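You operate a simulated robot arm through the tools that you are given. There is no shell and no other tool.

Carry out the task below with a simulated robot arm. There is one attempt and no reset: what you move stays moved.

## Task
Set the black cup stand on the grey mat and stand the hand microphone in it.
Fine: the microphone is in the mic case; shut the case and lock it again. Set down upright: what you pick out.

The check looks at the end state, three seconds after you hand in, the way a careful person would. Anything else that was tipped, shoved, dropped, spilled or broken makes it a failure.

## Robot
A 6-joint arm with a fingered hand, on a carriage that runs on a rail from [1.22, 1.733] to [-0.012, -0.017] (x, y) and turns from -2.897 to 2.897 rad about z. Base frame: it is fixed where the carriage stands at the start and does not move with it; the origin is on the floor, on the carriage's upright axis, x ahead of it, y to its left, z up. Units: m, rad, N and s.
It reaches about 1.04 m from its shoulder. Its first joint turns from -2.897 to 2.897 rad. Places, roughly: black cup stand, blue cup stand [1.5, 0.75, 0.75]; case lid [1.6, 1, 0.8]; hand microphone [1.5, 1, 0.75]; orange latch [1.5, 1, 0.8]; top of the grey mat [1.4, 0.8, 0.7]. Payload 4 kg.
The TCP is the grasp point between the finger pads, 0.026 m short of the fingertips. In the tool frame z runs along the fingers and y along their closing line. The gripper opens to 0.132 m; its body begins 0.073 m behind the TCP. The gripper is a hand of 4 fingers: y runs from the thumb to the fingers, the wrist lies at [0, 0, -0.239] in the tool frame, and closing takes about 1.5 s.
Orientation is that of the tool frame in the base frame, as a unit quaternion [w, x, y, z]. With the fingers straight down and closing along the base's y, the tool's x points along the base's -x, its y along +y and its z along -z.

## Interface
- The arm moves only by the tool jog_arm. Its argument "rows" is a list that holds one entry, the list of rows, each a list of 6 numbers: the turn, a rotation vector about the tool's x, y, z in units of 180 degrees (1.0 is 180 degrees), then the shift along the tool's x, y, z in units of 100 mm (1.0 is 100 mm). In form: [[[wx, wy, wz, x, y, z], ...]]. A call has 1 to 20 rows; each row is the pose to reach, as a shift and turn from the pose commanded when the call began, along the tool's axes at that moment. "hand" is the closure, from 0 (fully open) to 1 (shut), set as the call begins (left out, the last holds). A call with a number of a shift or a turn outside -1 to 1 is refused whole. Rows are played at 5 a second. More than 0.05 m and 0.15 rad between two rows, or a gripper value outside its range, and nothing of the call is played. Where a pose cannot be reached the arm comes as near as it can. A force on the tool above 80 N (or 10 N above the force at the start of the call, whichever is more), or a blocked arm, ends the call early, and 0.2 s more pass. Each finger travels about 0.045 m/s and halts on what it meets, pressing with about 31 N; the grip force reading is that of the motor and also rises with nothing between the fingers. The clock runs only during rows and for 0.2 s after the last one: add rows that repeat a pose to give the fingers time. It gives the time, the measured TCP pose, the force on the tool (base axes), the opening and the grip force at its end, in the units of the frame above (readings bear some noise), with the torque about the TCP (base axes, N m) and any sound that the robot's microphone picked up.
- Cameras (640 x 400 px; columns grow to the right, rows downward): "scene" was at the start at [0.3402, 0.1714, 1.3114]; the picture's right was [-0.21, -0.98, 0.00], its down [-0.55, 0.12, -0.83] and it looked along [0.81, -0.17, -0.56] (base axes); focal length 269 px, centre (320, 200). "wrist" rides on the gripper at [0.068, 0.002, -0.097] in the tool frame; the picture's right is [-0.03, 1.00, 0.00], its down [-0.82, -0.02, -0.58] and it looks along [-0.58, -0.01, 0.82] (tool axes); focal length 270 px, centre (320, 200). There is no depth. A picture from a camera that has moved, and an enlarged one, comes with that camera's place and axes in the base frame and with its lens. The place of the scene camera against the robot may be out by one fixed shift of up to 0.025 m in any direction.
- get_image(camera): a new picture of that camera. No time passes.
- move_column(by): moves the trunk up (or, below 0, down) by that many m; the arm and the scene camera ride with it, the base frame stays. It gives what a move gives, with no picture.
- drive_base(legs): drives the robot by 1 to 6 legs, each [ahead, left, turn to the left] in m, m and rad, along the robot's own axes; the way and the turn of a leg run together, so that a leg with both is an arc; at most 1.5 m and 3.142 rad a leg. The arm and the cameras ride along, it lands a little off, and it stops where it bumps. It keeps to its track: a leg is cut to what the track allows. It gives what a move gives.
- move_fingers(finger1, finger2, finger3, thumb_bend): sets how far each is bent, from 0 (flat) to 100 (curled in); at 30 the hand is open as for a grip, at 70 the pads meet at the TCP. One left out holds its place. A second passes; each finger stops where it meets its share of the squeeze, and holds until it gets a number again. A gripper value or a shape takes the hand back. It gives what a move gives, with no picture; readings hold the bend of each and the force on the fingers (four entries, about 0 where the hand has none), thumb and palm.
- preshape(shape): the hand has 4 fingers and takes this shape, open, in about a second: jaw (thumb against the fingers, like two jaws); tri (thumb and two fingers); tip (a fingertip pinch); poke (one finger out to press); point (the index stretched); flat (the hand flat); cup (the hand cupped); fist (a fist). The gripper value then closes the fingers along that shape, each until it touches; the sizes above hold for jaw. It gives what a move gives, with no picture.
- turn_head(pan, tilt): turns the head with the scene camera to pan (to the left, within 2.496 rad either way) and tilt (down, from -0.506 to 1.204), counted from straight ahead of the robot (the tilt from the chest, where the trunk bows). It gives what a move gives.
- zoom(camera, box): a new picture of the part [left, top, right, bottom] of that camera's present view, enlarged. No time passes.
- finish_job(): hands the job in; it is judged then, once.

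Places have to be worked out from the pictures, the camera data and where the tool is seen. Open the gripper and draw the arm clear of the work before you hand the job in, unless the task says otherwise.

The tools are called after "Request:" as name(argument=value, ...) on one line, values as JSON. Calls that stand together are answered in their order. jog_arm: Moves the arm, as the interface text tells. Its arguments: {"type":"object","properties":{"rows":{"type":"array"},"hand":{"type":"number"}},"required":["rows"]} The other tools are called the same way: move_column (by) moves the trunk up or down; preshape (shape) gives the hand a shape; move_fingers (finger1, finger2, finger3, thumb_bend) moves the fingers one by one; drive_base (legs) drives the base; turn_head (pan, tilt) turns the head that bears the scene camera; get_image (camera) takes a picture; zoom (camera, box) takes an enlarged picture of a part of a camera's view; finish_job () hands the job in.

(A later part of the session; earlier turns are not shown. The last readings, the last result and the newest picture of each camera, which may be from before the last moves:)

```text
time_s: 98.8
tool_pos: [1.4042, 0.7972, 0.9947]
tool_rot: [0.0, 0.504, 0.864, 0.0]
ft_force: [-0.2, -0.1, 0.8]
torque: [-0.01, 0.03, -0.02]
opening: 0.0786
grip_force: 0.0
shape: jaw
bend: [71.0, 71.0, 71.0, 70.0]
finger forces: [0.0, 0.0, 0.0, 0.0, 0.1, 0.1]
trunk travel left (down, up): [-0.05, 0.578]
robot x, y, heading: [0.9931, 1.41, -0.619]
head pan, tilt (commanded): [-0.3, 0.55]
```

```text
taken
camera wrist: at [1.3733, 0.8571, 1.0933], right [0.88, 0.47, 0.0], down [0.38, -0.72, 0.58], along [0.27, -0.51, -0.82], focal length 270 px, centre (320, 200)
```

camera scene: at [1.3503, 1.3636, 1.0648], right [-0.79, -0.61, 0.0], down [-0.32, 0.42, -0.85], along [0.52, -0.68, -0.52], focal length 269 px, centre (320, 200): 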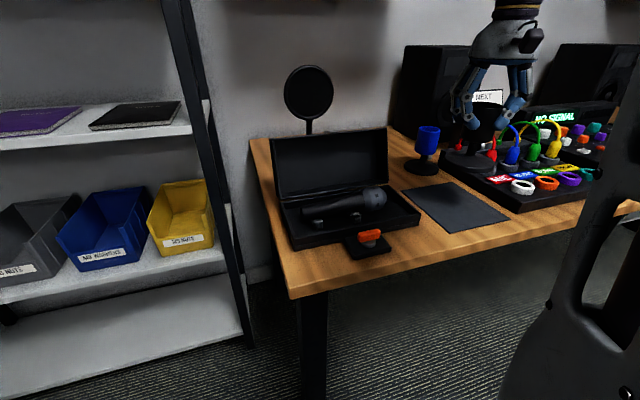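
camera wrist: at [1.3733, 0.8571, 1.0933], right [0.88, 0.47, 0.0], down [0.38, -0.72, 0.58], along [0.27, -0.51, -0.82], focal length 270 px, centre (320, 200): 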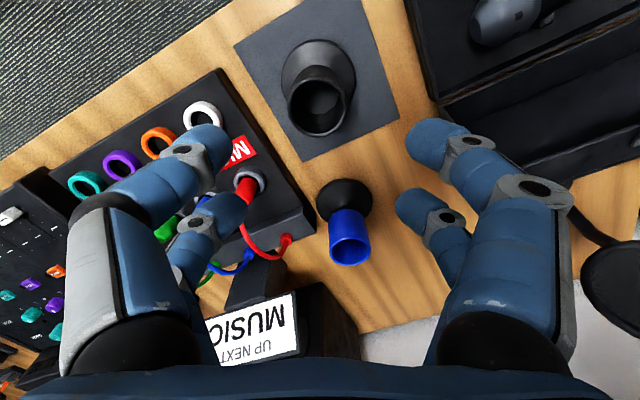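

The cup stands upright in the middle of the mat. Before picking the microphone I test in free air whether the arm can hold the hand horizontally (fingers pointing ahead) above this spot, as needed for standing the mic: first raise and return yaw to 0°.

Request:
jog_arm(rows=[[[0, 0, -0.04, 0, 0, -0.2], [0, 0, -0.08, 0, 0, -0.4], [0, 0, -0.12, 0, 0, -0.6], [0, 0, -0.139, 0, 0, -0.6], [0, 0, -0.139, 0, 0, -0.6]]])

Request:
jog_arm(rows=[[[0, -0.042, 0, 0, 0, 0], [0, -0.084, 0, 0, 0, 0], [0, -0.126, 0, 0, 0, 0], [0, -0.168, 0, 0, 0, 0], [0, -0.21, 0, 0, 0, 0], [0, -0.252, 0, 0, 0, 0], [0, -0.294, 0, 0, 0, 0], [0, -0.336, 0, 0, 0, 0], [0, -0.378, 0, 0, 0, 0], [0, -0.42, 0, 0, 0, 0], [0, -0.462, 0, 0, 0, 0], [0, -0.5, 0, 0, 0, 0], [0, -0.5, 0, 0, 0, 0]]])

Request:
get_image(camera="scene")

Request:
get_image(camera="wrist")

```text
time_s: 100.0
tool_pos: [1.4051, 0.7966, 1.0549]
tool_rot: [0.0, 0.304, 0.953, 0.0]
ft_force: [0.0, -0.2, -1.4]
torque: [0.01, -0.01, -0.02]
opening: 0.0789
grip_force: 0.0
shape: jaw
bend: [71.0, 71.0, 71.0, 70.0]
finger forces: [0.0, 0.0, 0.0, 0.0, 0.0, 0.1]
trunk travel left (down, up): [-0.05, 0.578]
robot x, y, heading: [0.9947, 1.4077, -0.619]
head pan, tilt (commanded): [-0.3, 0.55]
```

```text
time_s: 102.8
tool_pos: [1.4272, 0.8149, 1.1718]
tool_rot: [0.649, 0.252, 0.692, -0.19]
ft_force: [-0.2, 0.7, 0.8]
torque: [0.02, 0.02, 0.02]
opening: 0.0788
grip_force: 0.1
shape: jaw
bend: [71.0, 71.0, 71.0, 70.0]
finger forces: [0.0, 0.0, 0.0, 0.1, 0.0, 0.1]
out of reach, approached as far as the arm can: row 9, 10, 11, 12, 13
trunk travel left (down, up): [-0.05, 0.578]
robot x, y, heading: [0.9892, 1.4113, -0.621]
head pan, tilt (commanded): [-0.3, 0.55]
```

```text
taken
camera scene: at [1.3507, 1.3648, 1.0628], right [-0.79, -0.62, 0.0], down [-0.33, 0.43, -0.84], along [0.52, -0.66, -0.54], focal length 269 px, centre (320, 200)
```

scene: 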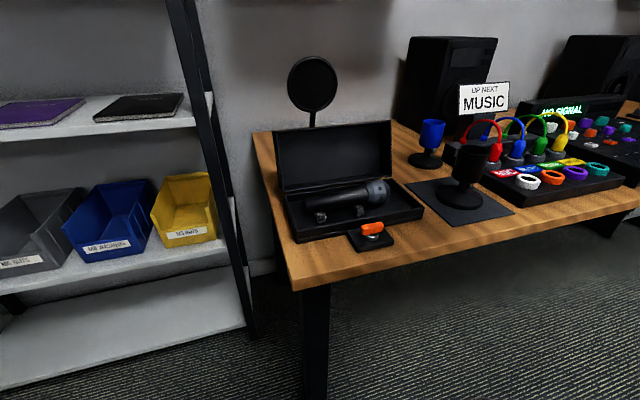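

```text
taken
camera wrist: at [1.3493, 0.8799, 1.1121], right [0.59, 0.8, 0.09], down [-0.45, 0.24, 0.86], along [0.66, -0.55, 0.5], focal length 270 px, centre (320, 200)
```

wrist: 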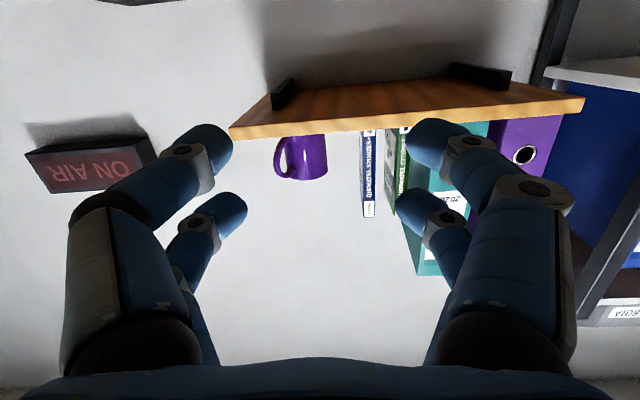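

The cup and everything else is fine; the horizontal pose is only reachable higher up at this distance (TCP ended at z 1.17). I explore: move forward and down in this horizontal pose to see how the reachable limit depends on distance.

Request:
jog_arm(rows=[[[0, 0, 0, 0, 0, 0.3], [0, 0, 0, 0.2, 0, 0.6], [0, 0, 0, 0.4, 0, 0.9], [0, 0, 0, 0.7, 0, 1.0], [0, 0, 0, 1.0, 0, 1.0], [0, 0, 0, 1.0, 0, 1.0]]])

Request:
get_image(camera="scene")

```text
time_s: 104.2
tool_pos: [1.5139, 0.7837, 1.1419]
tool_rot: [0.634, 0.261, 0.704, -0.186]
ft_force: [-0.5, -0.1, 0.6]
torque: [0.0, 0.0, -0.02]
opening: 0.079
grip_force: 0.1
shape: jaw
bend: [71.0, 71.0, 71.0, 70.0]
finger forces: [0.1, 0.0, 0.0, 0.0, 0.1, 0.0]
out of reach, approached as far as the arm can: row 2, 3, 4, 5, 6
trunk travel left (down, up): [-0.05, 0.578]
robot x, y, heading: [0.992, 1.4093, -0.619]
head pan, tilt (commanded): [-0.3, 0.55]
```

```text
taken
camera scene: at [1.3502, 1.3637, 1.0648], right [-0.79, -0.61, 0.0], down [-0.32, 0.42, -0.85], along [0.52, -0.68, -0.52], focal length 269 px, centre (320, 200)
```

scene: 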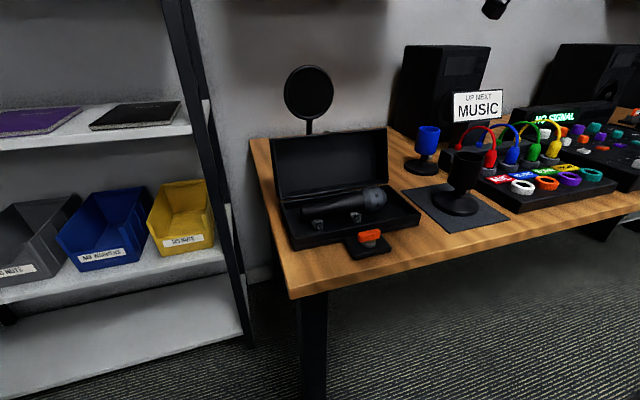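

Horizontal-forward isn't reachable below z≈1.14 here. I return the hand to pointing down and then test tilting sideways (fingers pointing to the right, wrist to the left) instead.

Request:
jog_arm(rows=[[[0, 0.042, 0, 0, 0, -0.1], [0, 0.084, 0, 0, 0, -0.3], [0, 0.126, 0, 0, 0, -0.5], [0, 0.168, 0, 0, 0, -0.7], [0, 0.21, 0, 0, 0, -0.9], [0, 0.252, 0, 0, 0, -1.0], [0, 0.294, 0, 0, 0, -1.0], [0, 0.336, 0, 0, 0, -1.0], [0, 0.378, 0, 0, 0, -1.0], [0, 0.42, 0, 0, 0, -1.0], [0, 0.462, 0, 0, 0, -1.0], [0, 0.488, 0, 0, 0, -1.0], [0, 0.488, 0, 0, 0, -1.0]]])

```text
time_s: 107.0
tool_pos: [1.4288, 0.8648, 1.0705]
tool_rot: [-0.031, 0.317, 0.947, 0.046]
ft_force: [-0.3, 0.9, -0.2]
torque: [0.02, -0.03, 0.0]
opening: 0.079
grip_force: 0.1
shape: jaw
bend: [71.0, 71.0, 71.0, 70.0]
finger forces: [0.0, 0.0, 0.1, 0.1, 0.0, 0.1]
out of reach, approached as far as the arm can: row 10, 11, 12, 13
trunk travel left (down, up): [-0.05, 0.578]
robot x, y, heading: [0.9912, 1.409, -0.616]
head pan, tilt (commanded): [-0.3, 0.55]
```

The hand is pointing down again (with ~5° residual tilt). I yaw to +90° while removing that tilt, staying in free air.

Request:
jog_arm(rows=[[[-0.0004, -0.0032, 0.041, 0, 0, 0], [-0.0008, -0.0065, 0.082, 0, 0, 0], [-0.0012, -0.0097, 0.123, 0, 0, 0], [-0.0015, -0.013, 0.164, 0, 0, 0], [-0.0019, -0.0162, 0.2046, 0, 0, 0], [-0.0023, -0.0194, 0.2455, 0, 0, 0], [-0.0027, -0.0226, 0.2864, 0, 0, 0], [-0.0031, -0.0259, 0.3273, 0, 0, 0], [-0.0035, -0.0291, 0.368, 0, 0, 0], [-0.0038, -0.0323, 0.409, 0, 0, 0], [-0.0042, -0.0356, 0.45, 0, 0, 0], [-0.0046, -0.0388, 0.491, 0, 0, 0], [-0.0046, -0.0388, 0.491, 0, 0, 0]]])

```text
time_s: 109.8
tool_pos: [1.4262, 0.8642, 1.0646]
tool_rot: [-0.002, 0.889, 0.457, 0.001]
ft_force: [-0.1, 0.4, -0.1]
torque: [0.04, -0.01, 0.04]
opening: 0.0789
grip_force: 0.0
shape: jaw
bend: [71.0, 71.0, 71.0, 70.0]
finger forces: [0.1, 0.0, 0.0, 0.0, 0.0, 0.0]
trunk travel left (down, up): [-0.05, 0.578]
robot x, y, heading: [0.9941, 1.4103, -0.615]
head pan, tilt (commanded): [-0.3, 0.55]
```

Now I test the sideways tilt: rotate about the closing axis so the fingers swing to point right, wrist moving left, in free air at z≈1.06.

Request:
jog_arm(rows=[[[0, -0.042, 0, 0, 0, 0], [0, -0.084, 0, 0, 0, 0], [0, -0.126, 0, 0, 0, 0], [0, -0.168, 0, 0, 0, 0], [0, -0.21, 0, 0, 0, 0], [0, -0.252, 0, 0, 0, 0], [0, -0.294, 0, 0, 0, 0], [0, -0.336, 0, 0, 0, 0], [0, -0.378, 0, 0, 0, 0], [0, -0.42, 0, 0, 0, 0], [0, -0.462, 0, 0, 0, 0], [0, -0.5, 0, 0, 0, 0], [0, -0.5, 0, 0, 0, 0]]])

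Request:
get_image(camera="scene")

```text
time_s: 112.6
tool_pos: [1.4275, 0.8638, 1.0655]
tool_rot: [-0.323, -0.629, -0.324, 0.629]
ft_force: [0.0, 0.4, -0.2]
torque: [-0.01, 0.0, 0.01]
opening: 0.0789
grip_force: 0.0
shape: jaw
bend: [71.0, 71.0, 71.0, 70.0]
finger forces: [0.0, 0.0, 0.1, 0.0, 0.0, 0.0]
trunk travel left (down, up): [-0.05, 0.578]
robot x, y, heading: [0.9926, 1.4067, -0.619]
head pan, tilt (commanded): [-0.3, 0.55]
```

```text
taken
camera scene: at [1.3502, 1.3637, 1.0648], right [-0.79, -0.61, 0.0], down [-0.32, 0.42, -0.85], along [0.52, -0.68, -0.52], focal length 269 px, centre (320, 200)
```

scene: 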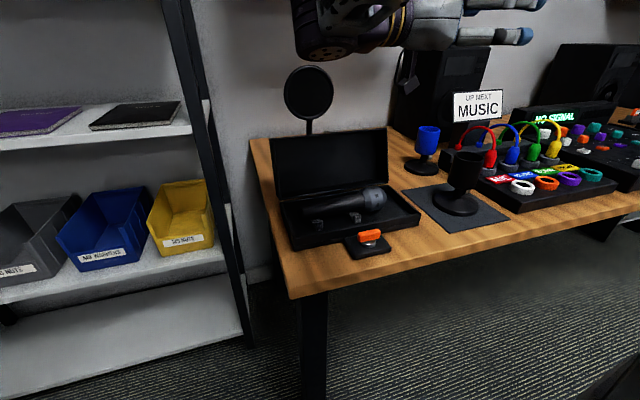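

The sideways pose is fully reachable. I now check that it can also be reached lower, right over the cup on the mat, going down to z≈0.95 (still clear of the cup).

Request:
jog_arm(rows=[[[0, 0, 0, 0.1, 0.1, 0.3], [0, 0, 0, 0.3, 0.21, 0.6], [0, 0, 0, 0.5, 0.21, 0.7], [0, 0, 0, 0.7, 0.21, 0.7], [0, 0, 0, 0.9, 0.21, 0.7], [0, 0, 0, 1.0, 0.21, 0.7], [0, 0, 0, 1.0, 0.21, 0.7]]])

Request:
get_image(camera="scene")

Request:
get_image(camera="wrist")

```text
time_s: 114.2
tool_pos: [1.4037, 0.7963, 0.9632]
tool_rot: [0.323, 0.629, 0.324, -0.628]
ft_force: [0.1, -0.3, 0.0]
torque: [-0.04, 0.0, 0.01]
opening: 0.0789
grip_force: 0.0
shape: jaw
bend: [71.0, 71.0, 71.0, 70.0]
finger forces: [0.0, 0.0, 0.0, 0.0, 0.0, 0.0]
trunk travel left (down, up): [-0.05, 0.578]
robot x, y, heading: [0.9954, 1.4079, -0.614]
head pan, tilt (commanded): [-0.3, 0.55]
```

```text
taken
camera scene: at [1.3502, 1.3637, 1.0648], right [-0.79, -0.61, 0.0], down [-0.32, 0.42, -0.85], along [0.52, -0.68, -0.52], focal length 269 px, centre (320, 200)
```

scene: 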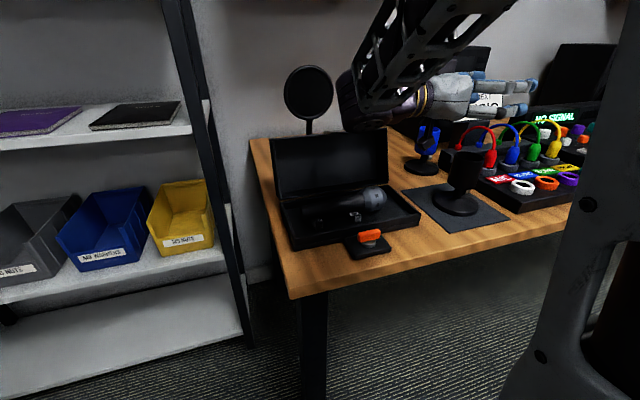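

```text
taken
camera wrist: at [1.4612, 0.8743, 0.897], right [0.81, -0.58, 0.02], down [0.32, 0.48, 0.82], along [-0.49, -0.66, 0.58], focal length 270 px, centre (320, 200)
```

wrist: 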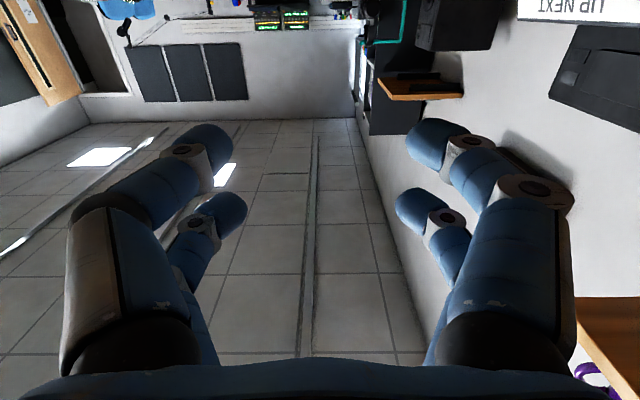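

The horizontal sideways pose is reachable over the cup at z 0.963 with clearance. I go back up and return the hand to pointing down, then move over the microphone.

Request:
jog_arm(rows=[[[0, 0, 0, -0.3, 0, 0], [0, 0, 0, -0.6, -0.1, -0.2], [0, 0, 0, -0.9, -0.2, -0.4], [0, 0, 0, -1.0, -0.2, -0.7], [0, 0, 0, -1.0, -0.2, -0.7]]])

Request:
jog_arm(rows=[[[0, 0.042, 0, 0, 0, 0], [0, 0.084, 0, 0, 0, 0], [0, 0.126, 0, 0, 0, 0], [0, 0.168, 0, 0, 0, 0], [0, 0.21, 0, 0, 0, 0], [0, 0.252, 0, 0, 0, 0], [0, 0.294, 0, 0, 0, 0], [0, 0.336, 0, 0, 0, 0], [0, 0.378, 0, 0, 0, 0], [0, 0.42, 0, 0, 0, 0], [0, 0.462, 0, 0, 0, 0], [0, 0.5, 0, 0, 0, 0], [0, 0.5, 0, 0, 0, 0]]])

Request:
get_image(camera="wrist")

```text
time_s: 115.4
tool_pos: [1.4277, 0.8634, 1.0667]
tool_rot: [0.323, 0.629, 0.325, -0.628]
ft_force: [0.8, -1.1, 0.9]
torque: [0.01, 0.0, -0.02]
opening: 0.0787
grip_force: 0.2
shape: jaw
bend: [71.0, 71.0, 71.0, 70.0]
finger forces: [0.0, 0.0, 0.0, 0.1, 0.0, 0.0]
trunk travel left (down, up): [-0.05, 0.578]
robot x, y, heading: [0.9926, 1.4125, -0.618]
head pan, tilt (commanded): [-0.3, 0.55]
```

```text
time_s: 118.2
tool_pos: [1.4282, 0.8647, 1.0649]
tool_rot: [-0.002, 0.889, 0.458, 0.001]
ft_force: [0.4, 0.5, 0.0]
torque: [0.04, 0.01, 0.01]
opening: 0.0786
grip_force: 0.0
shape: jaw
bend: [71.0, 71.0, 71.0, 70.0]
finger forces: [0.0, 0.0, 0.0, 0.0, 0.0, 0.0]
trunk travel left (down, up): [-0.05, 0.578]
robot x, y, heading: [0.9938, 1.4076, -0.612]
head pan, tilt (commanded): [-0.3, 0.55]
```

```text
taken
camera wrist: at [1.4691, 0.9188, 1.1628], right [0.8, -0.6, 0.0], down [-0.49, -0.65, 0.58], along [-0.35, -0.46, -0.82], focal length 270 px, centre (320, 200)
```

wrist: 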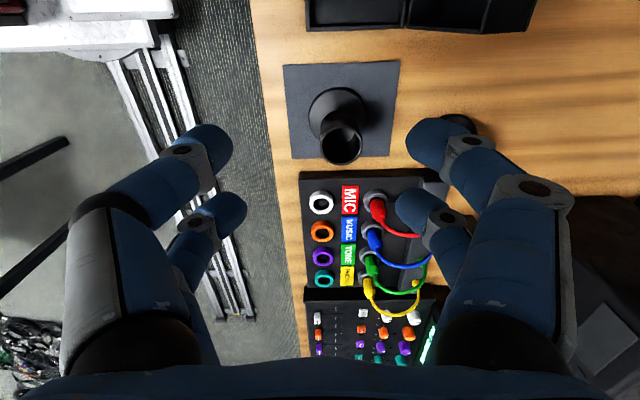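

I move the hand left, over the open case, to view the microphone from above.

Request:
jog_arm(rows=[[[0, 0, 0, 0.3, 0.1, 0], [0, 0, 0, 0.6, 0.2, 0], [0, 0, 0, 0.9, 0.3, 0], [0, 0, 0, 1.0, 0.35, 0], [0, 0, 0, 1.0, 0.35, 0]]], hand=0)

Request:
jog_arm(rows=[[[0, 0, 0, 0.3, 0, 0], [0, 0, 0, 0.6, 0, 0], [0, 0, 0, 0.9, 0, 0], [0, 0, 0, 1.0, 0, 0], [0, 0, 0, 1.0, 0, 0]]])

Request:
get_image(camera="wrist")

```text
time_s: 119.4
tool_pos: [1.516, 0.9261, 1.0661]
tool_rot: [-0.001, 0.889, 0.458, 0.001]
ft_force: [0.6, 0.5, 0.1]
torque: [0.01, 0.0, -0.03]
opening: 0.1319
grip_force: 0.0
shape: jaw
bend: [30.0, 30.0, 30.0, 30.0]
finger forces: [0.0, 0.0, 0.0, 0.0, 0.1, 0.0]
trunk travel left (down, up): [-0.05, 0.578]
robot x, y, heading: [0.9939, 1.4124, -0.617]
head pan, tilt (commanded): [-0.3, 0.55]
```

```text
time_s: 120.6
tool_pos: [1.5721, 1.0068, 1.0644]
tool_rot: [-0.001, 0.889, 0.458, 0.0]
ft_force: [-0.3, -1.0, 0.7]
torque: [0.01, 0.01, -0.02]
opening: 0.1318
grip_force: 0.0
shape: jaw
bend: [30.0, 30.0, 30.0, 30.0]
finger forces: [0.0, 0.0, 0.0, 0.0, 0.1, 0.0]
trunk travel left (down, up): [-0.05, 0.578]
robot x, y, heading: [0.9974, 1.4112, -0.614]
head pan, tilt (commanded): [-0.3, 0.55]
```

```text
taken
camera wrist: at [1.6136, 1.0617, 1.1623], right [0.8, -0.6, 0.0], down [-0.49, -0.65, 0.58], along [-0.35, -0.46, -0.82], focal length 270 px, centre (320, 200)
```

wrist: 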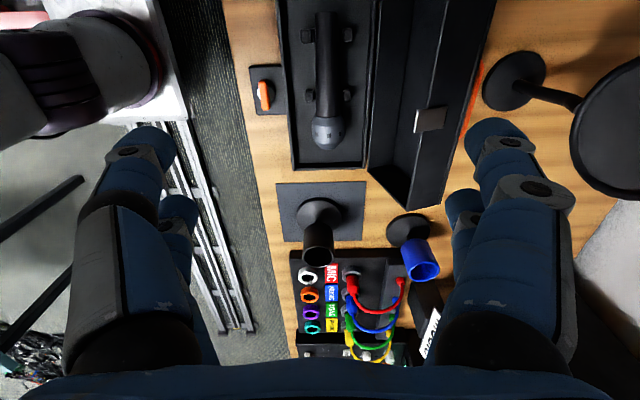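

I zoom in on the microphone to measure its axis, length and clips.

Request:
zoom(camera="wrist", box=[250, 0, 400, 180])

Request:
zoom(camera="scene", box=[260, 160, 440, 270])

```text
2.22 times, centred on (325, 90) of wrist
camera zoom: at [1.6136, 1.0617, 1.1623], right [0.8, -0.6, 0.0], down [-0.49, -0.65, 0.58], along [-0.35, -0.46, -0.82], focal length 601 px, centre (309, 444)
```

zoom: 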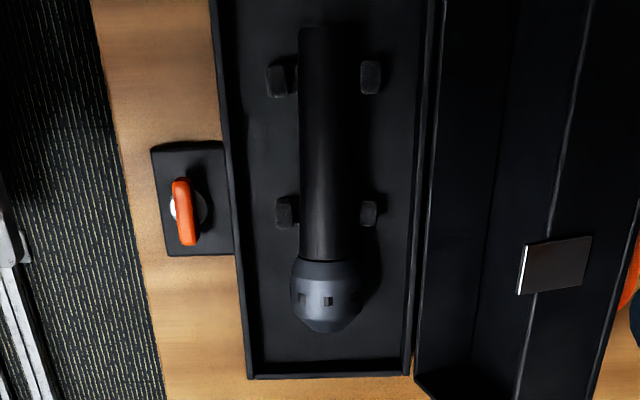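

```text
3.56 times, centred on (350, 215) of scene
camera zoom: at [1.3502, 1.3637, 1.0648], right [-0.79, -0.61, 0.0], down [-0.32, 0.42, -0.85], along [0.52, -0.68, -0.52], focal length 955 px, centre (213, 147)
```

zoom: 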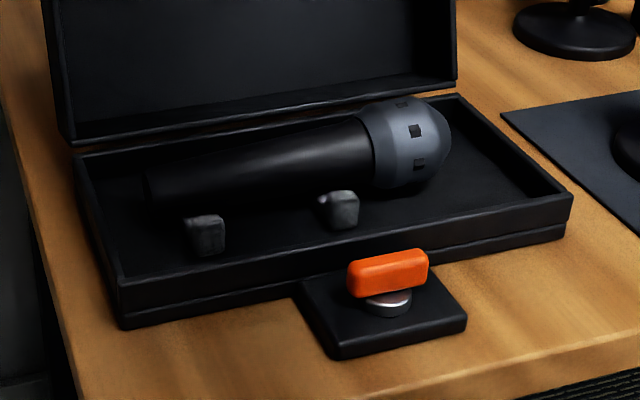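

The mic is about 175 mm long (handle ~123 mm tapering 28→38 mm, head ~50 mm dia), lying at F≈0.1445 from L≈+0.128 (tail) to −0.047 (head end), between two pairs of clips. To get heights right I lower 10 cm and take a second view for triangulation.

Request:
jog_arm(rows=[[[0, 0, 0, 0, 0, 0.3], [0, 0, 0, 0, 0, 0.6], [0, 0, 0, 0, 0, 0.9], [0, 0, 0, 0, 0, 1.0], [0, 0, 0, 0, 0, 1.0]]])

Request:
get_image(camera="wrist")

Request:
zoom(camera="wrist", box=[220, 0, 430, 210])

```text
time_s: 121.8
tool_pos: [1.572, 1.0081, 0.9656]
tool_rot: [-0.001, 0.889, 0.458, 0.0]
ft_force: [-0.4, -1.4, -0.6]
torque: [-0.03, 0.0, -0.01]
opening: 0.132
grip_force: 0.1
shape: jaw
bend: [30.0, 30.0, 30.0, 30.0]
finger forces: [0.0, 0.0, 0.0, 0.0, 0.0, 0.0]
trunk travel left (down, up): [-0.05, 0.578]
robot x, y, heading: [0.9922, 1.4118, -0.616]
head pan, tilt (commanded): [-0.3, 0.55]
```

```text
taken
camera wrist: at [1.6128, 1.0623, 1.0626], right [0.8, -0.6, 0.0], down [-0.49, -0.65, 0.58], along [-0.35, -0.46, -0.82], focal length 270 px, centre (320, 200)
```

wrist: 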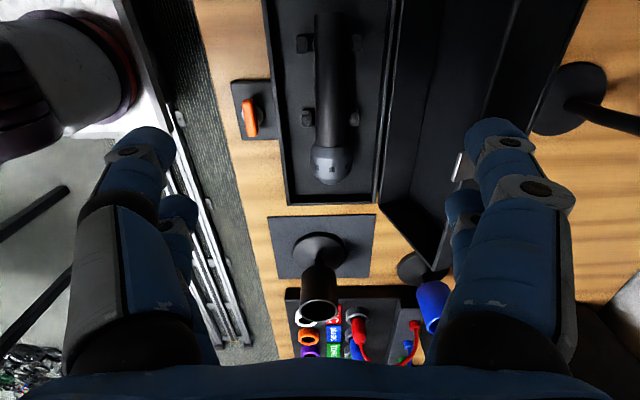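

```text
1.90 times, centred on (325, 105) of wrist
camera zoom: at [1.6128, 1.0623, 1.0626], right [0.8, -0.6, 0.0], down [-0.49, -0.65, 0.58], along [-0.35, -0.46, -0.82], focal length 515 px, centre (310, 381)
```

zoom: 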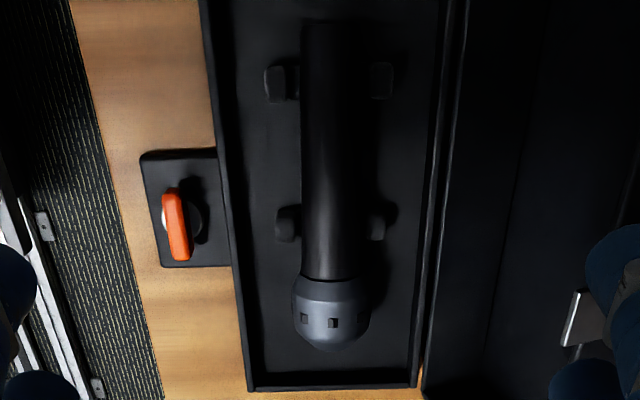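

Triangulation gives mic axis z≈0.773, tray wall top ≈0.757, clips at L≈0.035 and 0.106. I'll grip at the head/handle joint (L≈−0.008), which avoids the clips. I move there and preset the opening to ~68 mm so the fingers clear the lid and tray walls.

Request:
jog_arm(rows=[[[0, 0, 0, -0.25, 0.05, 0], [0, 0, 0, -0.5, 0.1, 0], [0, 0, 0, -0.726, 0.127, 0], [0, 0, 0, -0.726, 0.127, 0], [0, 0, 0, -0.726, 0.127, 0], [0, 0, 0, -0.726, 0.127, 0]]], hand=0.48)

Request:
get_image(camera="wrist")

Request:
zoom(camera="scene", box=[260, 60, 460, 260])

```text
time_s: 123.2
tool_pos: [1.5408, 0.9411, 0.9663]
tool_rot: [-0.001, 0.889, 0.458, 0.0]
ft_force: [0.2, 0.4, -0.7]
torque: [0.03, -0.03, -0.01]
opening: 0.0692
grip_force: 0.0
shape: jaw
bend: [72.0, 72.0, 72.0, 70.0]
finger forces: [0.1, 0.0, 0.0, 0.0, 0.0, 0.0]
trunk travel left (down, up): [-0.05, 0.578]
robot x, y, heading: [0.9946, 1.4131, -0.616]
head pan, tilt (commanded): [-0.3, 0.55]
```

```text
taken
camera wrist: at [1.5826, 0.9958, 1.0635], right [0.8, -0.6, 0.0], down [-0.49, -0.65, 0.58], along [-0.35, -0.46, -0.82], focal length 270 px, centre (320, 200)
```

wrist: 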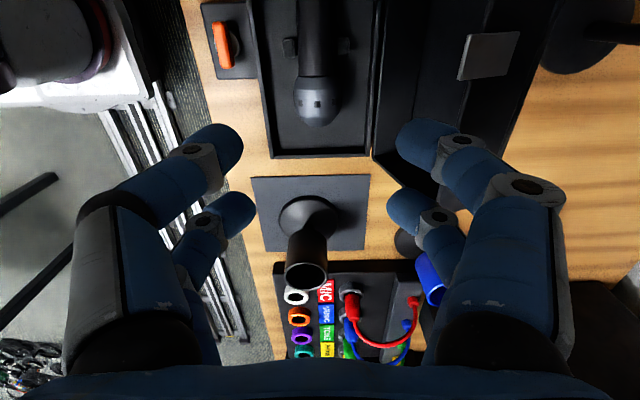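

```text
2.00 times, centred on (360, 160) of scene
camera zoom: at [1.3502, 1.3637, 1.0648], right [-0.79, -0.61, 0.0], down [-0.32, 0.42, -0.85], along [0.52, -0.68, -0.52], focal length 537 px, centre (240, 280)
```

zoom: 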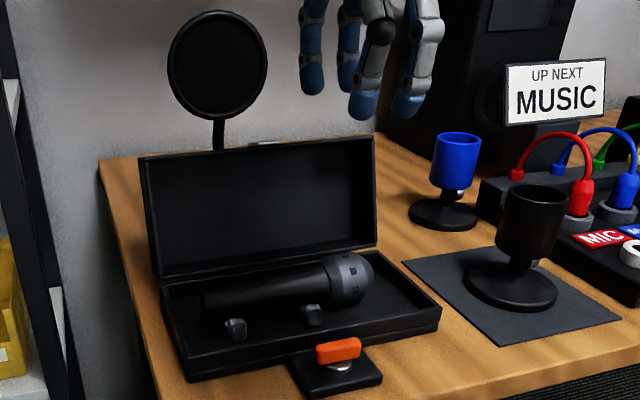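

Aligned with the mic head. I descend 9 cm and re-check clearance to the lid before the final approach.

Request:
jog_arm(rows=[[[0, 0, 0, 0, 0, 0.25], [0, 0, 0, 0, 0, 0.5], [0, 0, 0, 0, 0, 0.75], [0, 0, 0, 0, 0, 0.9], [0, 0, 0, 0, 0, 0.9]]])

Request:
get_image(camera="wrist")

Request:
zoom(camera="scene", box=[260, 60, 460, 260])

```text
time_s: 124.4
tool_pos: [1.5401, 0.9408, 0.8755]
tool_rot: [-0.001, 0.889, 0.458, 0.001]
ft_force: [-0.2, 0.4, -0.4]
torque: [-0.04, -0.03, 0.0]
opening: 0.0692
grip_force: 0.0
shape: jaw
bend: [72.0, 72.0, 72.0, 70.0]
finger forces: [0.1, 0.0, 0.0, 0.0, 0.1, 0.0]
trunk travel left (down, up): [-0.05, 0.578]
robot x, y, heading: [0.9913, 1.4089, -0.615]
head pan, tilt (commanded): [-0.3, 0.55]
```

```text
taken
camera wrist: at [1.5823, 0.9953, 0.973], right [0.8, -0.6, 0.0], down [-0.49, -0.65, 0.58], along [-0.35, -0.46, -0.82], focal length 270 px, centre (320, 200)
```

wrist: 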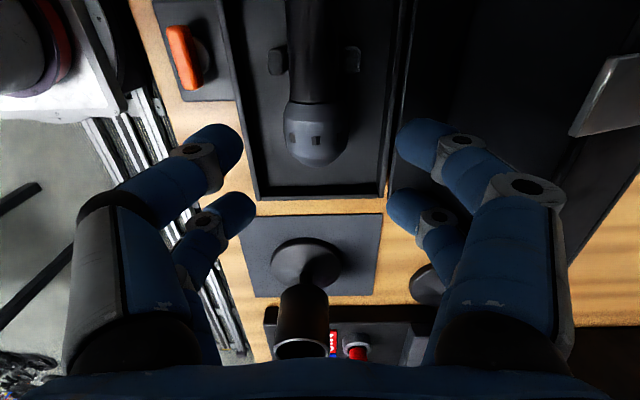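

```text
2.00 times, centred on (360, 160) of scene
camera zoom: at [1.3502, 1.3637, 1.0648], right [-0.79, -0.61, 0.0], down [-0.32, 0.42, -0.85], along [0.52, -0.68, -0.52], focal length 537 px, centre (240, 280)
```

zoom: 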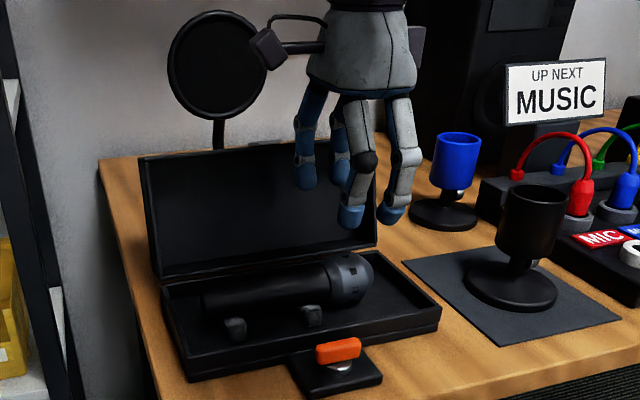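

Clearances are good. I descend to TCP z ≈ 0.79 around the head.

Request:
jog_arm(rows=[[[0, 0, 0, 0, 0, 0.2], [0, 0, 0, 0, 0, 0.4], [0, 0, 0, 0, 0, 0.6], [0, 0, 0, 0, 0, 0.75], [0, 0, 0, 0, 0, 0.84], [0, 0, 0, 0, 0, 0.84]]])

Request:
get_image(camera="wrist")

Request:
zoom(camera="scene", box=[280, 110, 430, 260])

```text
time_s: 125.8
tool_pos: [1.5411, 0.9408, 0.7926]
tool_rot: [-0.002, 0.889, 0.458, 0.0]
ft_force: [1.0, -0.5, 0.3]
torque: [0.03, 0.01, 0.02]
opening: 0.0693
grip_force: 0.1
shape: jaw
bend: [72.0, 72.0, 72.0, 70.0]
finger forces: [0.0, 0.0, 0.0, 0.1, 0.0, 0.0]
trunk travel left (down, up): [-0.05, 0.578]
robot x, y, heading: [0.9926, 1.4089, -0.618]
head pan, tilt (commanded): [-0.3, 0.55]
```

```text
taken
camera wrist: at [1.5831, 0.9958, 0.8891], right [0.8, -0.6, 0.0], down [-0.49, -0.65, 0.58], along [-0.35, -0.46, -0.82], focal length 270 px, centre (320, 200)
```

wrist: 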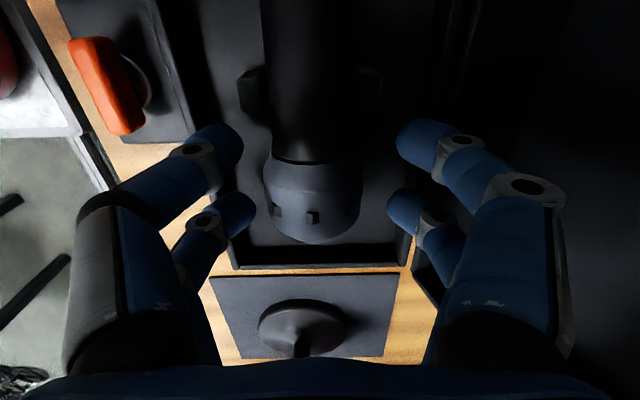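

```text
2.67 times, centred on (355, 185) of scene
camera zoom: at [1.3502, 1.3637, 1.0648], right [-0.79, -0.61, 0.0], down [-0.32, 0.42, -0.85], along [0.52, -0.68, -0.52], focal length 716 px, centre (227, 240)
```

zoom: 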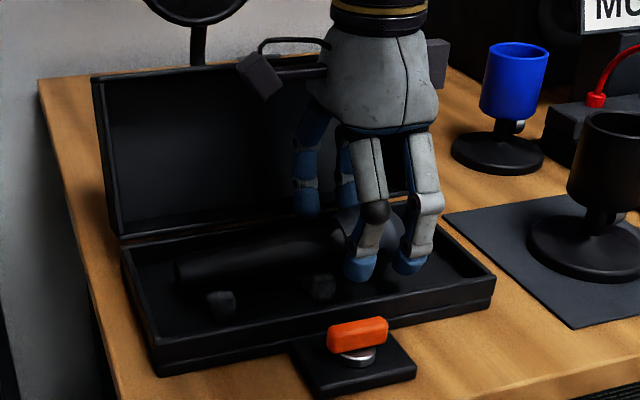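

The hand surrounds the mic head with the clips clear. I close the grip.

Request:
jog_arm(rows=[[[0, 0, 0, 0, -0.02, 0], [0, 0, 0, 0, -0.02, 0], [0, 0, 0, 0, -0.02, 0], [0, 0, 0, 0, -0.02, 0], [0, 0, 0, 0, -0.02, 0], [0, 0, 0, 0, -0.02, 0], [0, 0, 0, 0, -0.02, 0], [0, 0, 0, 0, -0.02, 0], [0, 0, 0, 0, -0.02, 0]]], hand=1.0)

Request:
get_image(camera="wrist")

Request:
zoom(camera="scene", box=[280, 110, 430, 260])

```text
time_s: 127.8
tool_pos: [1.5408, 0.9424, 0.7912]
tool_rot: [-0.001, 0.889, 0.457, 0.001]
ft_force: [-0.6, 0.0, 0.0]
torque: [0.04, 0.07, 0.03]
opening: 0.0332
grip_force: 30.7
shape: jaw
bend: [73.0, 74.0, 74.0, 70.0]
finger forces: [27.8, 28.1, 28.0, 0.0, 28.4, 0.0]
trunk travel left (down, up): [-0.05, 0.578]
robot x, y, heading: [0.9897, 1.4132, -0.614]
head pan, tilt (commanded): [-0.3, 0.55]
```

```text
taken
camera wrist: at [1.5812, 0.9969, 0.889], right [0.8, -0.6, 0.0], down [-0.49, -0.65, 0.58], along [-0.35, -0.46, -0.82], focal length 270 px, centre (320, 200)
```

wrist: 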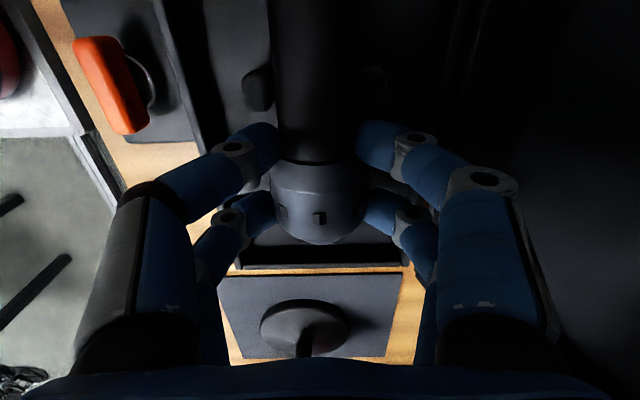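

```text
2.67 times, centred on (355, 185) of scene
camera zoom: at [1.3503, 1.3636, 1.0648], right [-0.79, -0.61, 0.0], down [-0.32, 0.42, -0.85], along [0.52, -0.68, -0.52], focal length 716 px, centre (227, 240)
```

zoom: 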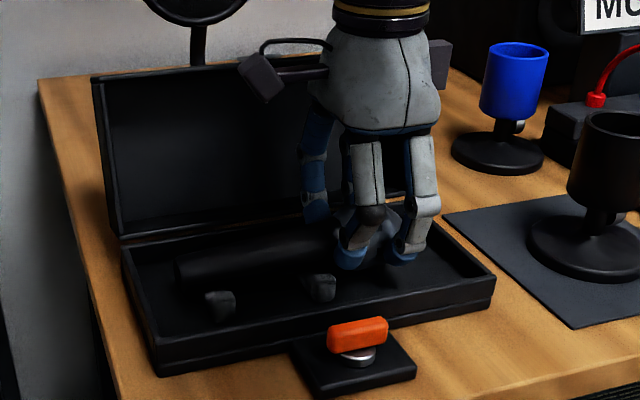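

All four fingers hold the mic at ~28 N. I lift gently by 3 cm and check the hold.

Request:
jog_arm(rows=[[[0, 0, 0, 0, 0, -0.05], [0, 0, 0, 0, 0, -0.1], [0, 0, 0, 0, 0, -0.2], [0, 0, 0, 0, 0, -0.3], [0, 0, 0, 0, 0, -0.3]]])

Request:
zoom(camera="scene", box=[280, 110, 430, 260])

Request:
get_image(camera="wrist")

```text
time_s: 129.0
tool_pos: [1.5384, 0.9426, 0.8204]
tool_rot: [0.0, 0.889, 0.458, 0.001]
ft_force: [-0.2, -0.5, -3.1]
torque: [-0.13, 0.1, 0.03]
opening: 0.0335
grip_force: 31.5
shape: jaw
bend: [73.0, 74.0, 74.0, 70.0]
finger forces: [27.8, 28.6, 28.5, 0.1, 28.1, 0.1]
trunk travel left (down, up): [-0.05, 0.578]
robot x, y, heading: [0.9941, 1.4118, -0.618]
head pan, tilt (commanded): [-0.3, 0.55]
```

```text
2.67 times, centred on (355, 185) of scene
camera zoom: at [1.3503, 1.3636, 1.0648], right [-0.79, -0.61, 0.0], down [-0.32, 0.42, -0.85], along [0.52, -0.68, -0.52], focal length 716 px, centre (227, 240)
```

zoom: 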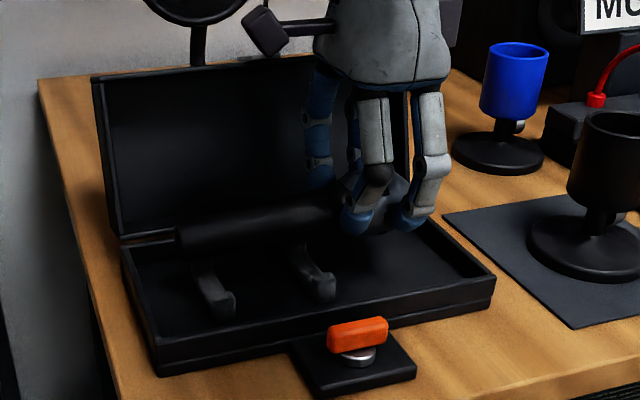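

```text
taken
camera wrist: at [1.5798, 0.9959, 0.9179], right [0.8, -0.6, 0.0], down [-0.49, -0.65, 0.58], along [-0.35, -0.46, -0.82], focal length 270 px, centre (320, 200)
```

wrist: 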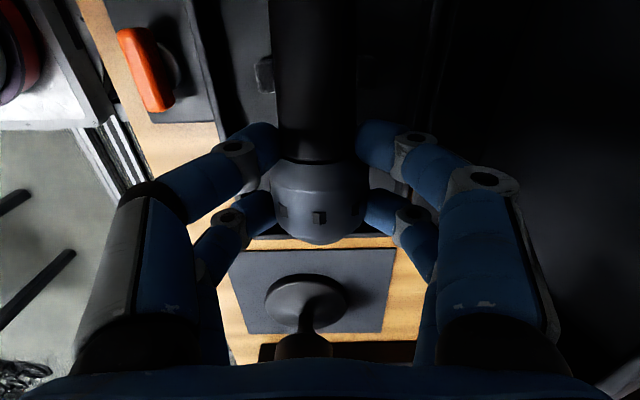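

The mic is held level and clear of its cradles (~0.3 kg). I raise it further and move to the free spot between case and mat at z≈1.07.

Request:
jog_arm(rows=[[[0, 0, 0, 0, 0, -0.2], [0, 0, 0, 0, 0, -0.4], [0, 0, 0, 0, 0, -0.6], [0, 0, 0, 0, 0, -0.8], [0, 0, 0, 0, 0, -1.0], [0, 0, 0, 0, 0, -1.0]]])

Request:
jog_arm(rows=[[[0, 0, 0, 0, -0.05, -0.25], [0, 0, 0, -0.1, -0.15, -0.5], [0, 0, 0, -0.3, -0.25, -0.75], [0, 0, 0, -0.5, -0.35, -1.0], [0, 0, 0, -0.7, -0.4, -1.0], [0, 0, 0, -0.9, -0.45, -1.0], [0, 0, 0, -0.9, -0.45, -1.0]]])

Request:
jog_arm(rows=[[[0, 0, 0, -0.2, 0, -0.2], [0, 0, 0, -0.4, 0, -0.45], [0, 0, 0, -0.4, 0, -0.45]]])

Request:
get_image(camera="scene")

Request:
get_image(camera="wrist")

```text
time_s: 130.4
tool_pos: [1.5396, 0.9426, 0.9207]
tool_rot: [-0.001, 0.889, 0.457, 0.001]
ft_force: [-0.6, 0.0, -3.2]
torque: [-0.16, 0.1, 0.0]
opening: 0.0333
grip_force: 30.8
shape: jaw
bend: [73.0, 74.0, 74.0, 70.0]
finger forces: [27.9, 28.7, 28.4, 0.0, 28.1, 0.1]
trunk travel left (down, up): [-0.05, 0.578]
robot x, y, heading: [0.9952, 1.4083, -0.622]
head pan, tilt (commanded): [-0.3, 0.55]
```

```text
time_s: 132.0
tool_pos: [1.4509, 0.893, 1.0228]
tool_rot: [-0.001, 0.889, 0.458, 0.001]
ft_force: [0.4, -0.8, -3.7]
torque: [-0.13, 0.1, 0.02]
opening: 0.0336
grip_force: 31.1
shape: jaw
bend: [73.0, 74.0, 74.0, 70.0]
finger forces: [27.7, 28.7, 28.4, 0.0, 28.0, 0.0]
trunk travel left (down, up): [-0.05, 0.578]
robot x, y, heading: [0.9914, 1.4084, -0.617]
head pan, tilt (commanded): [-0.3, 0.55]
```

```text
time_s: 132.8
tool_pos: [1.4265, 0.8628, 1.0664]
tool_rot: [-0.001, 0.889, 0.458, 0.001]
ft_force: [0.5, 0.0, -1.9]
torque: [-0.17, 0.09, 0.0]
opening: 0.0336
grip_force: 30.8
shape: jaw
bend: [73.0, 74.0, 74.0, 70.0]
finger forces: [27.7, 28.7, 28.4, 0.0, 28.1, 0.0]
trunk travel left (down, up): [-0.05, 0.578]
robot x, y, heading: [0.9914, 1.4059, -0.617]
head pan, tilt (commanded): [-0.3, 0.55]
```

```text
taken
camera scene: at [1.3503, 1.3636, 1.0648], right [-0.79, -0.61, 0.0], down [-0.32, 0.42, -0.85], along [0.52, -0.68, -0.52], focal length 269 px, centre (320, 200)
```

scene: 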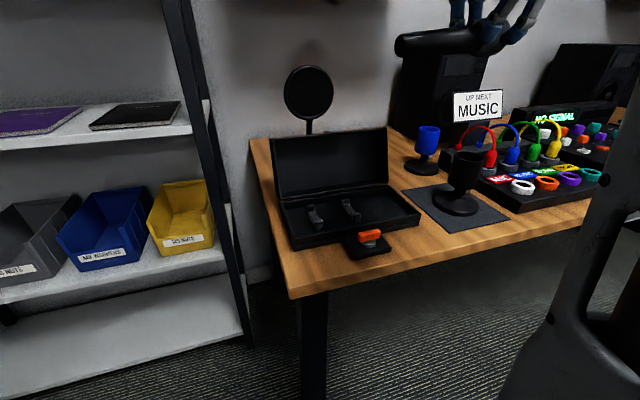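

```text
taken
camera wrist: at [1.4675, 0.9169, 1.1634], right [0.8, -0.6, 0.0], down [-0.49, -0.65, 0.58], along [-0.35, -0.46, -0.82], focal length 270 px, centre (320, 200)
```

wrist: 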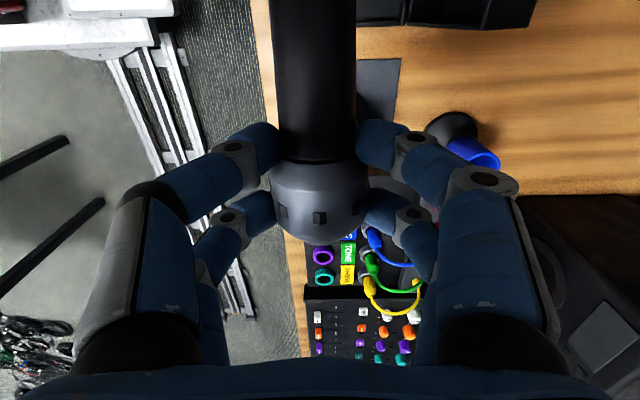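

The mic is held firmly, aligned with the tool x-axis; cradle tray empty. I now rotate the hand sideways by 90° so the mic stands vertical, head up, tail down.

Request:
jog_arm(rows=[[[0, -0.03, 0, 0, 0, 0], [0, -0.06, 0, 0, 0, 0], [0, -0.09, 0, 0, 0, 0], [0, -0.12, 0, 0, 0, 0], [0, -0.15, 0, 0, 0, 0], [0, -0.18, 0, 0, 0, 0], [0, -0.21, 0, 0, 0, 0], [0, -0.24, 0, 0, 0, 0], [0, -0.27, 0, 0, 0, 0], [0, -0.3, 0, 0, 0, 0], [0, -0.33, 0, 0, 0, 0], [0, -0.36, 0, 0, 0, 0], [0, -0.39, 0, 0, 0, 0], [0, -0.42, 0, 0, 0, 0], [0, -0.45, 0, 0, 0, 0], [0, -0.48, 0, 0, 0, 0], [0, -0.5, 0, 0, 0, 0], [0, -0.5, 0, 0, 0, 0]]])

Request:
get_image(camera="scene")

Request:
get_image(camera="wrist")

```text
time_s: 136.6
tool_pos: [1.4276, 0.8621, 1.0663]
tool_rot: [0.323, 0.629, 0.325, -0.628]
ft_force: [-0.1, -0.8, -2.7]
torque: [0.05, -0.03, -0.03]
opening: 0.0335
grip_force: 31.3
shape: jaw
bend: [73.0, 74.0, 74.0, 70.0]
finger forces: [28.3, 28.5, 28.3, 0.0, 28.7, 0.0]
trunk travel left (down, up): [-0.05, 0.578]
robot x, y, heading: [0.9916, 1.4095, -0.618]
head pan, tilt (commanded): [-0.3, 0.55]
```

```text
taken
camera scene: at [1.3503, 1.3636, 1.0648], right [-0.79, -0.61, 0.0], down [-0.32, 0.42, -0.85], along [0.52, -0.68, -0.52], focal length 269 px, centre (320, 200)
```

scene: 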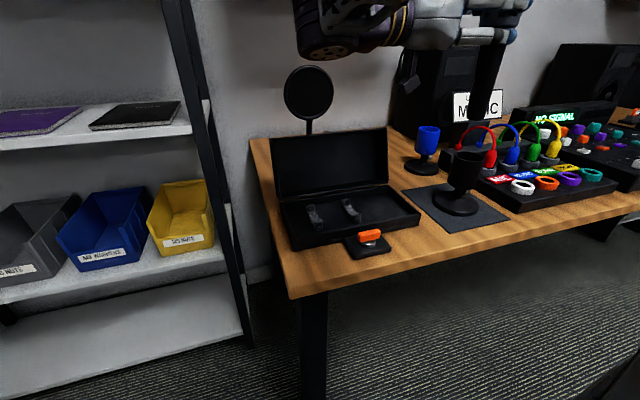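

```text
taken
camera wrist: at [1.4845, 0.9396, 0.9982], right [0.81, -0.58, 0.02], down [0.32, 0.48, 0.82], along [-0.49, -0.66, 0.58], focal length 270 px, centre (320, 200)
```

wrist: 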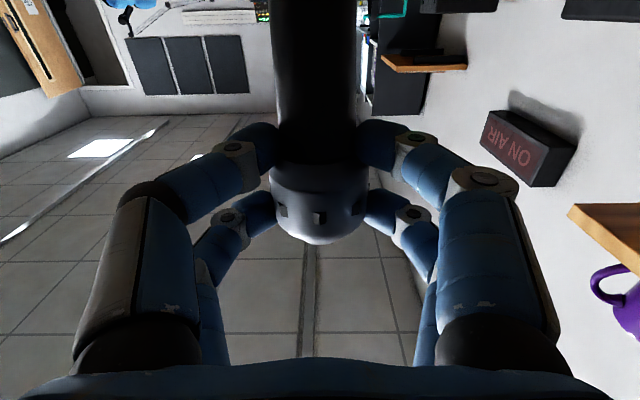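

The mic now hangs vertically with the handle down. I zoom into the scene view to check its verticality and the tail's position.

Request:
zoom(camera="scene", box=[400, 0, 580, 220])

```text
1.82 times, centred on (490, 110) of scene
camera zoom: at [1.3503, 1.3636, 1.0648], right [-0.79, -0.61, 0.0], down [-0.32, 0.42, -0.85], along [0.52, -0.68, -0.52], focal length 488 px, centre (11, 364)
```

zoom: 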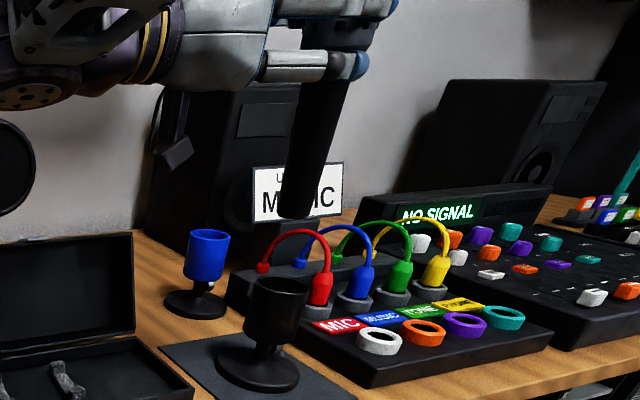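

I zoom specifically on the cup and the mic tail in the scene view to cross-check sizes.

Request:
zoom(camera="scene", box=[410, 130, 520, 230])

Request:
zoom(camera="scene", box=[440, 20, 540, 130])

```text
4.00 times, centred on (465, 180) of scene
camera zoom: at [1.3503, 1.3636, 1.0648], right [-0.79, -0.61, 0.0], down [-0.32, 0.42, -0.85], along [0.52, -0.68, -0.52], focal length 1074 px, centre (-260, 280)
```

zoom: 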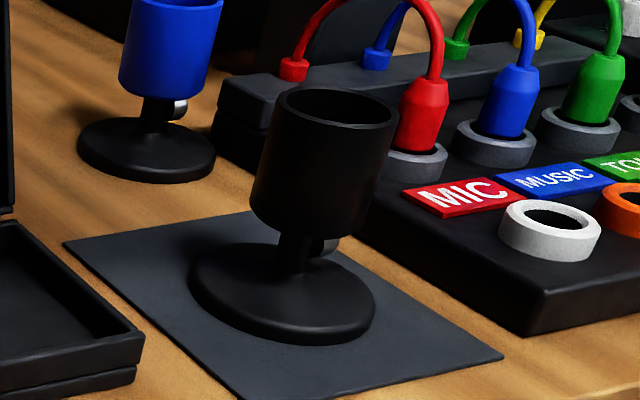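

```text
3.64 times, centred on (490, 75) of scene
camera zoom: at [1.3503, 1.3636, 1.0648], right [-0.79, -0.61, 0.0], down [-0.32, 0.42, -0.85], along [0.52, -0.68, -0.52], focal length 977 px, centre (-298, 654)
```

zoom: 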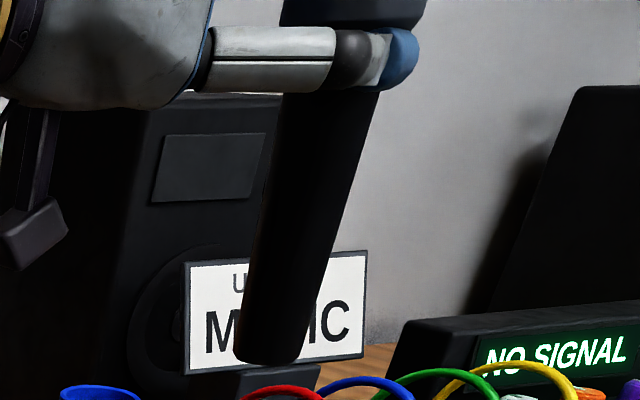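

The scene view (after calibrating its offset on the known cup position) shows the mic leaning about 3.5° with the tail to the right, and its axis ~22 mm beyond the TCP. I correct the tilt (+3.5° about the closing axis) and shift to bring the mic axis above the cup axis.

Request:
jog_arm(rows=[[[0, 0.006, 0, 0, 0.05, 0.12], [0, 0.012, 0, 0, 0.1, 0.24], [0, 0.0194, 0, 0, 0.15, 0.36], [0, 0.0194, 0, 0, 0.19, 0.452], [0, 0.0194, 0, 0, 0.19, 0.452]]])

Request:
get_image(camera="scene")

Request:
zoom(camera="scene", box=[410, 30, 530, 230])

```text
time_s: 137.8
tool_pos: [1.4155, 0.8125, 1.065]
tool_rot: [0.313, 0.648, 0.334, -0.609]
ft_force: [0.6, -0.1, -2.4]
torque: [0.0, -0.03, 0.03]
opening: 0.0335
grip_force: 31.2
shape: jaw
bend: [73.0, 74.0, 74.0, 70.0]
finger forces: [28.3, 28.6, 28.2, 0.1, 28.5, 0.1]
trunk travel left (down, up): [-0.05, 0.578]
robot x, y, heading: [0.994, 1.4076, -0.619]
head pan, tilt (commanded): [-0.3, 0.55]
```

```text
taken
camera scene: at [1.3503, 1.3636, 1.0648], right [-0.79, -0.61, 0.0], down [-0.32, 0.42, -0.85], along [0.52, -0.68, -0.52], focal length 269 px, centre (320, 200)
```

scene: 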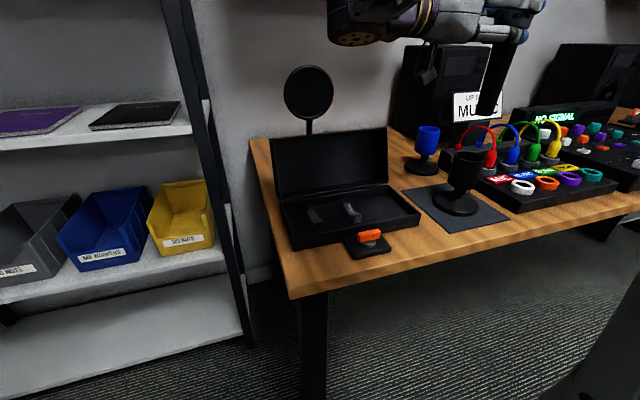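

```text
2.00 times, centred on (470, 130) of scene
camera zoom: at [1.3503, 1.3636, 1.0648], right [-0.79, -0.61, 0.0], down [-0.32, 0.42, -0.85], along [0.52, -0.68, -0.52], focal length 537 px, centre (20, 340)
```

zoom: 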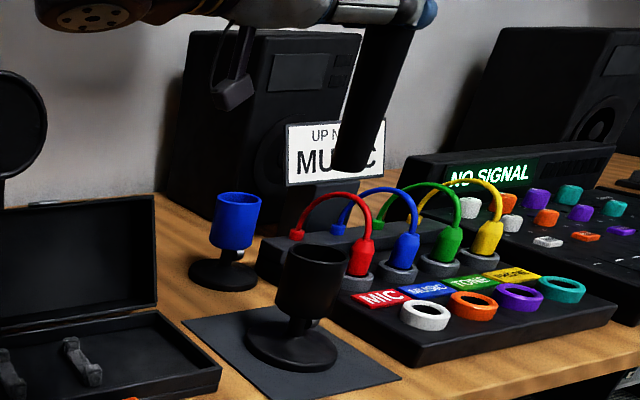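

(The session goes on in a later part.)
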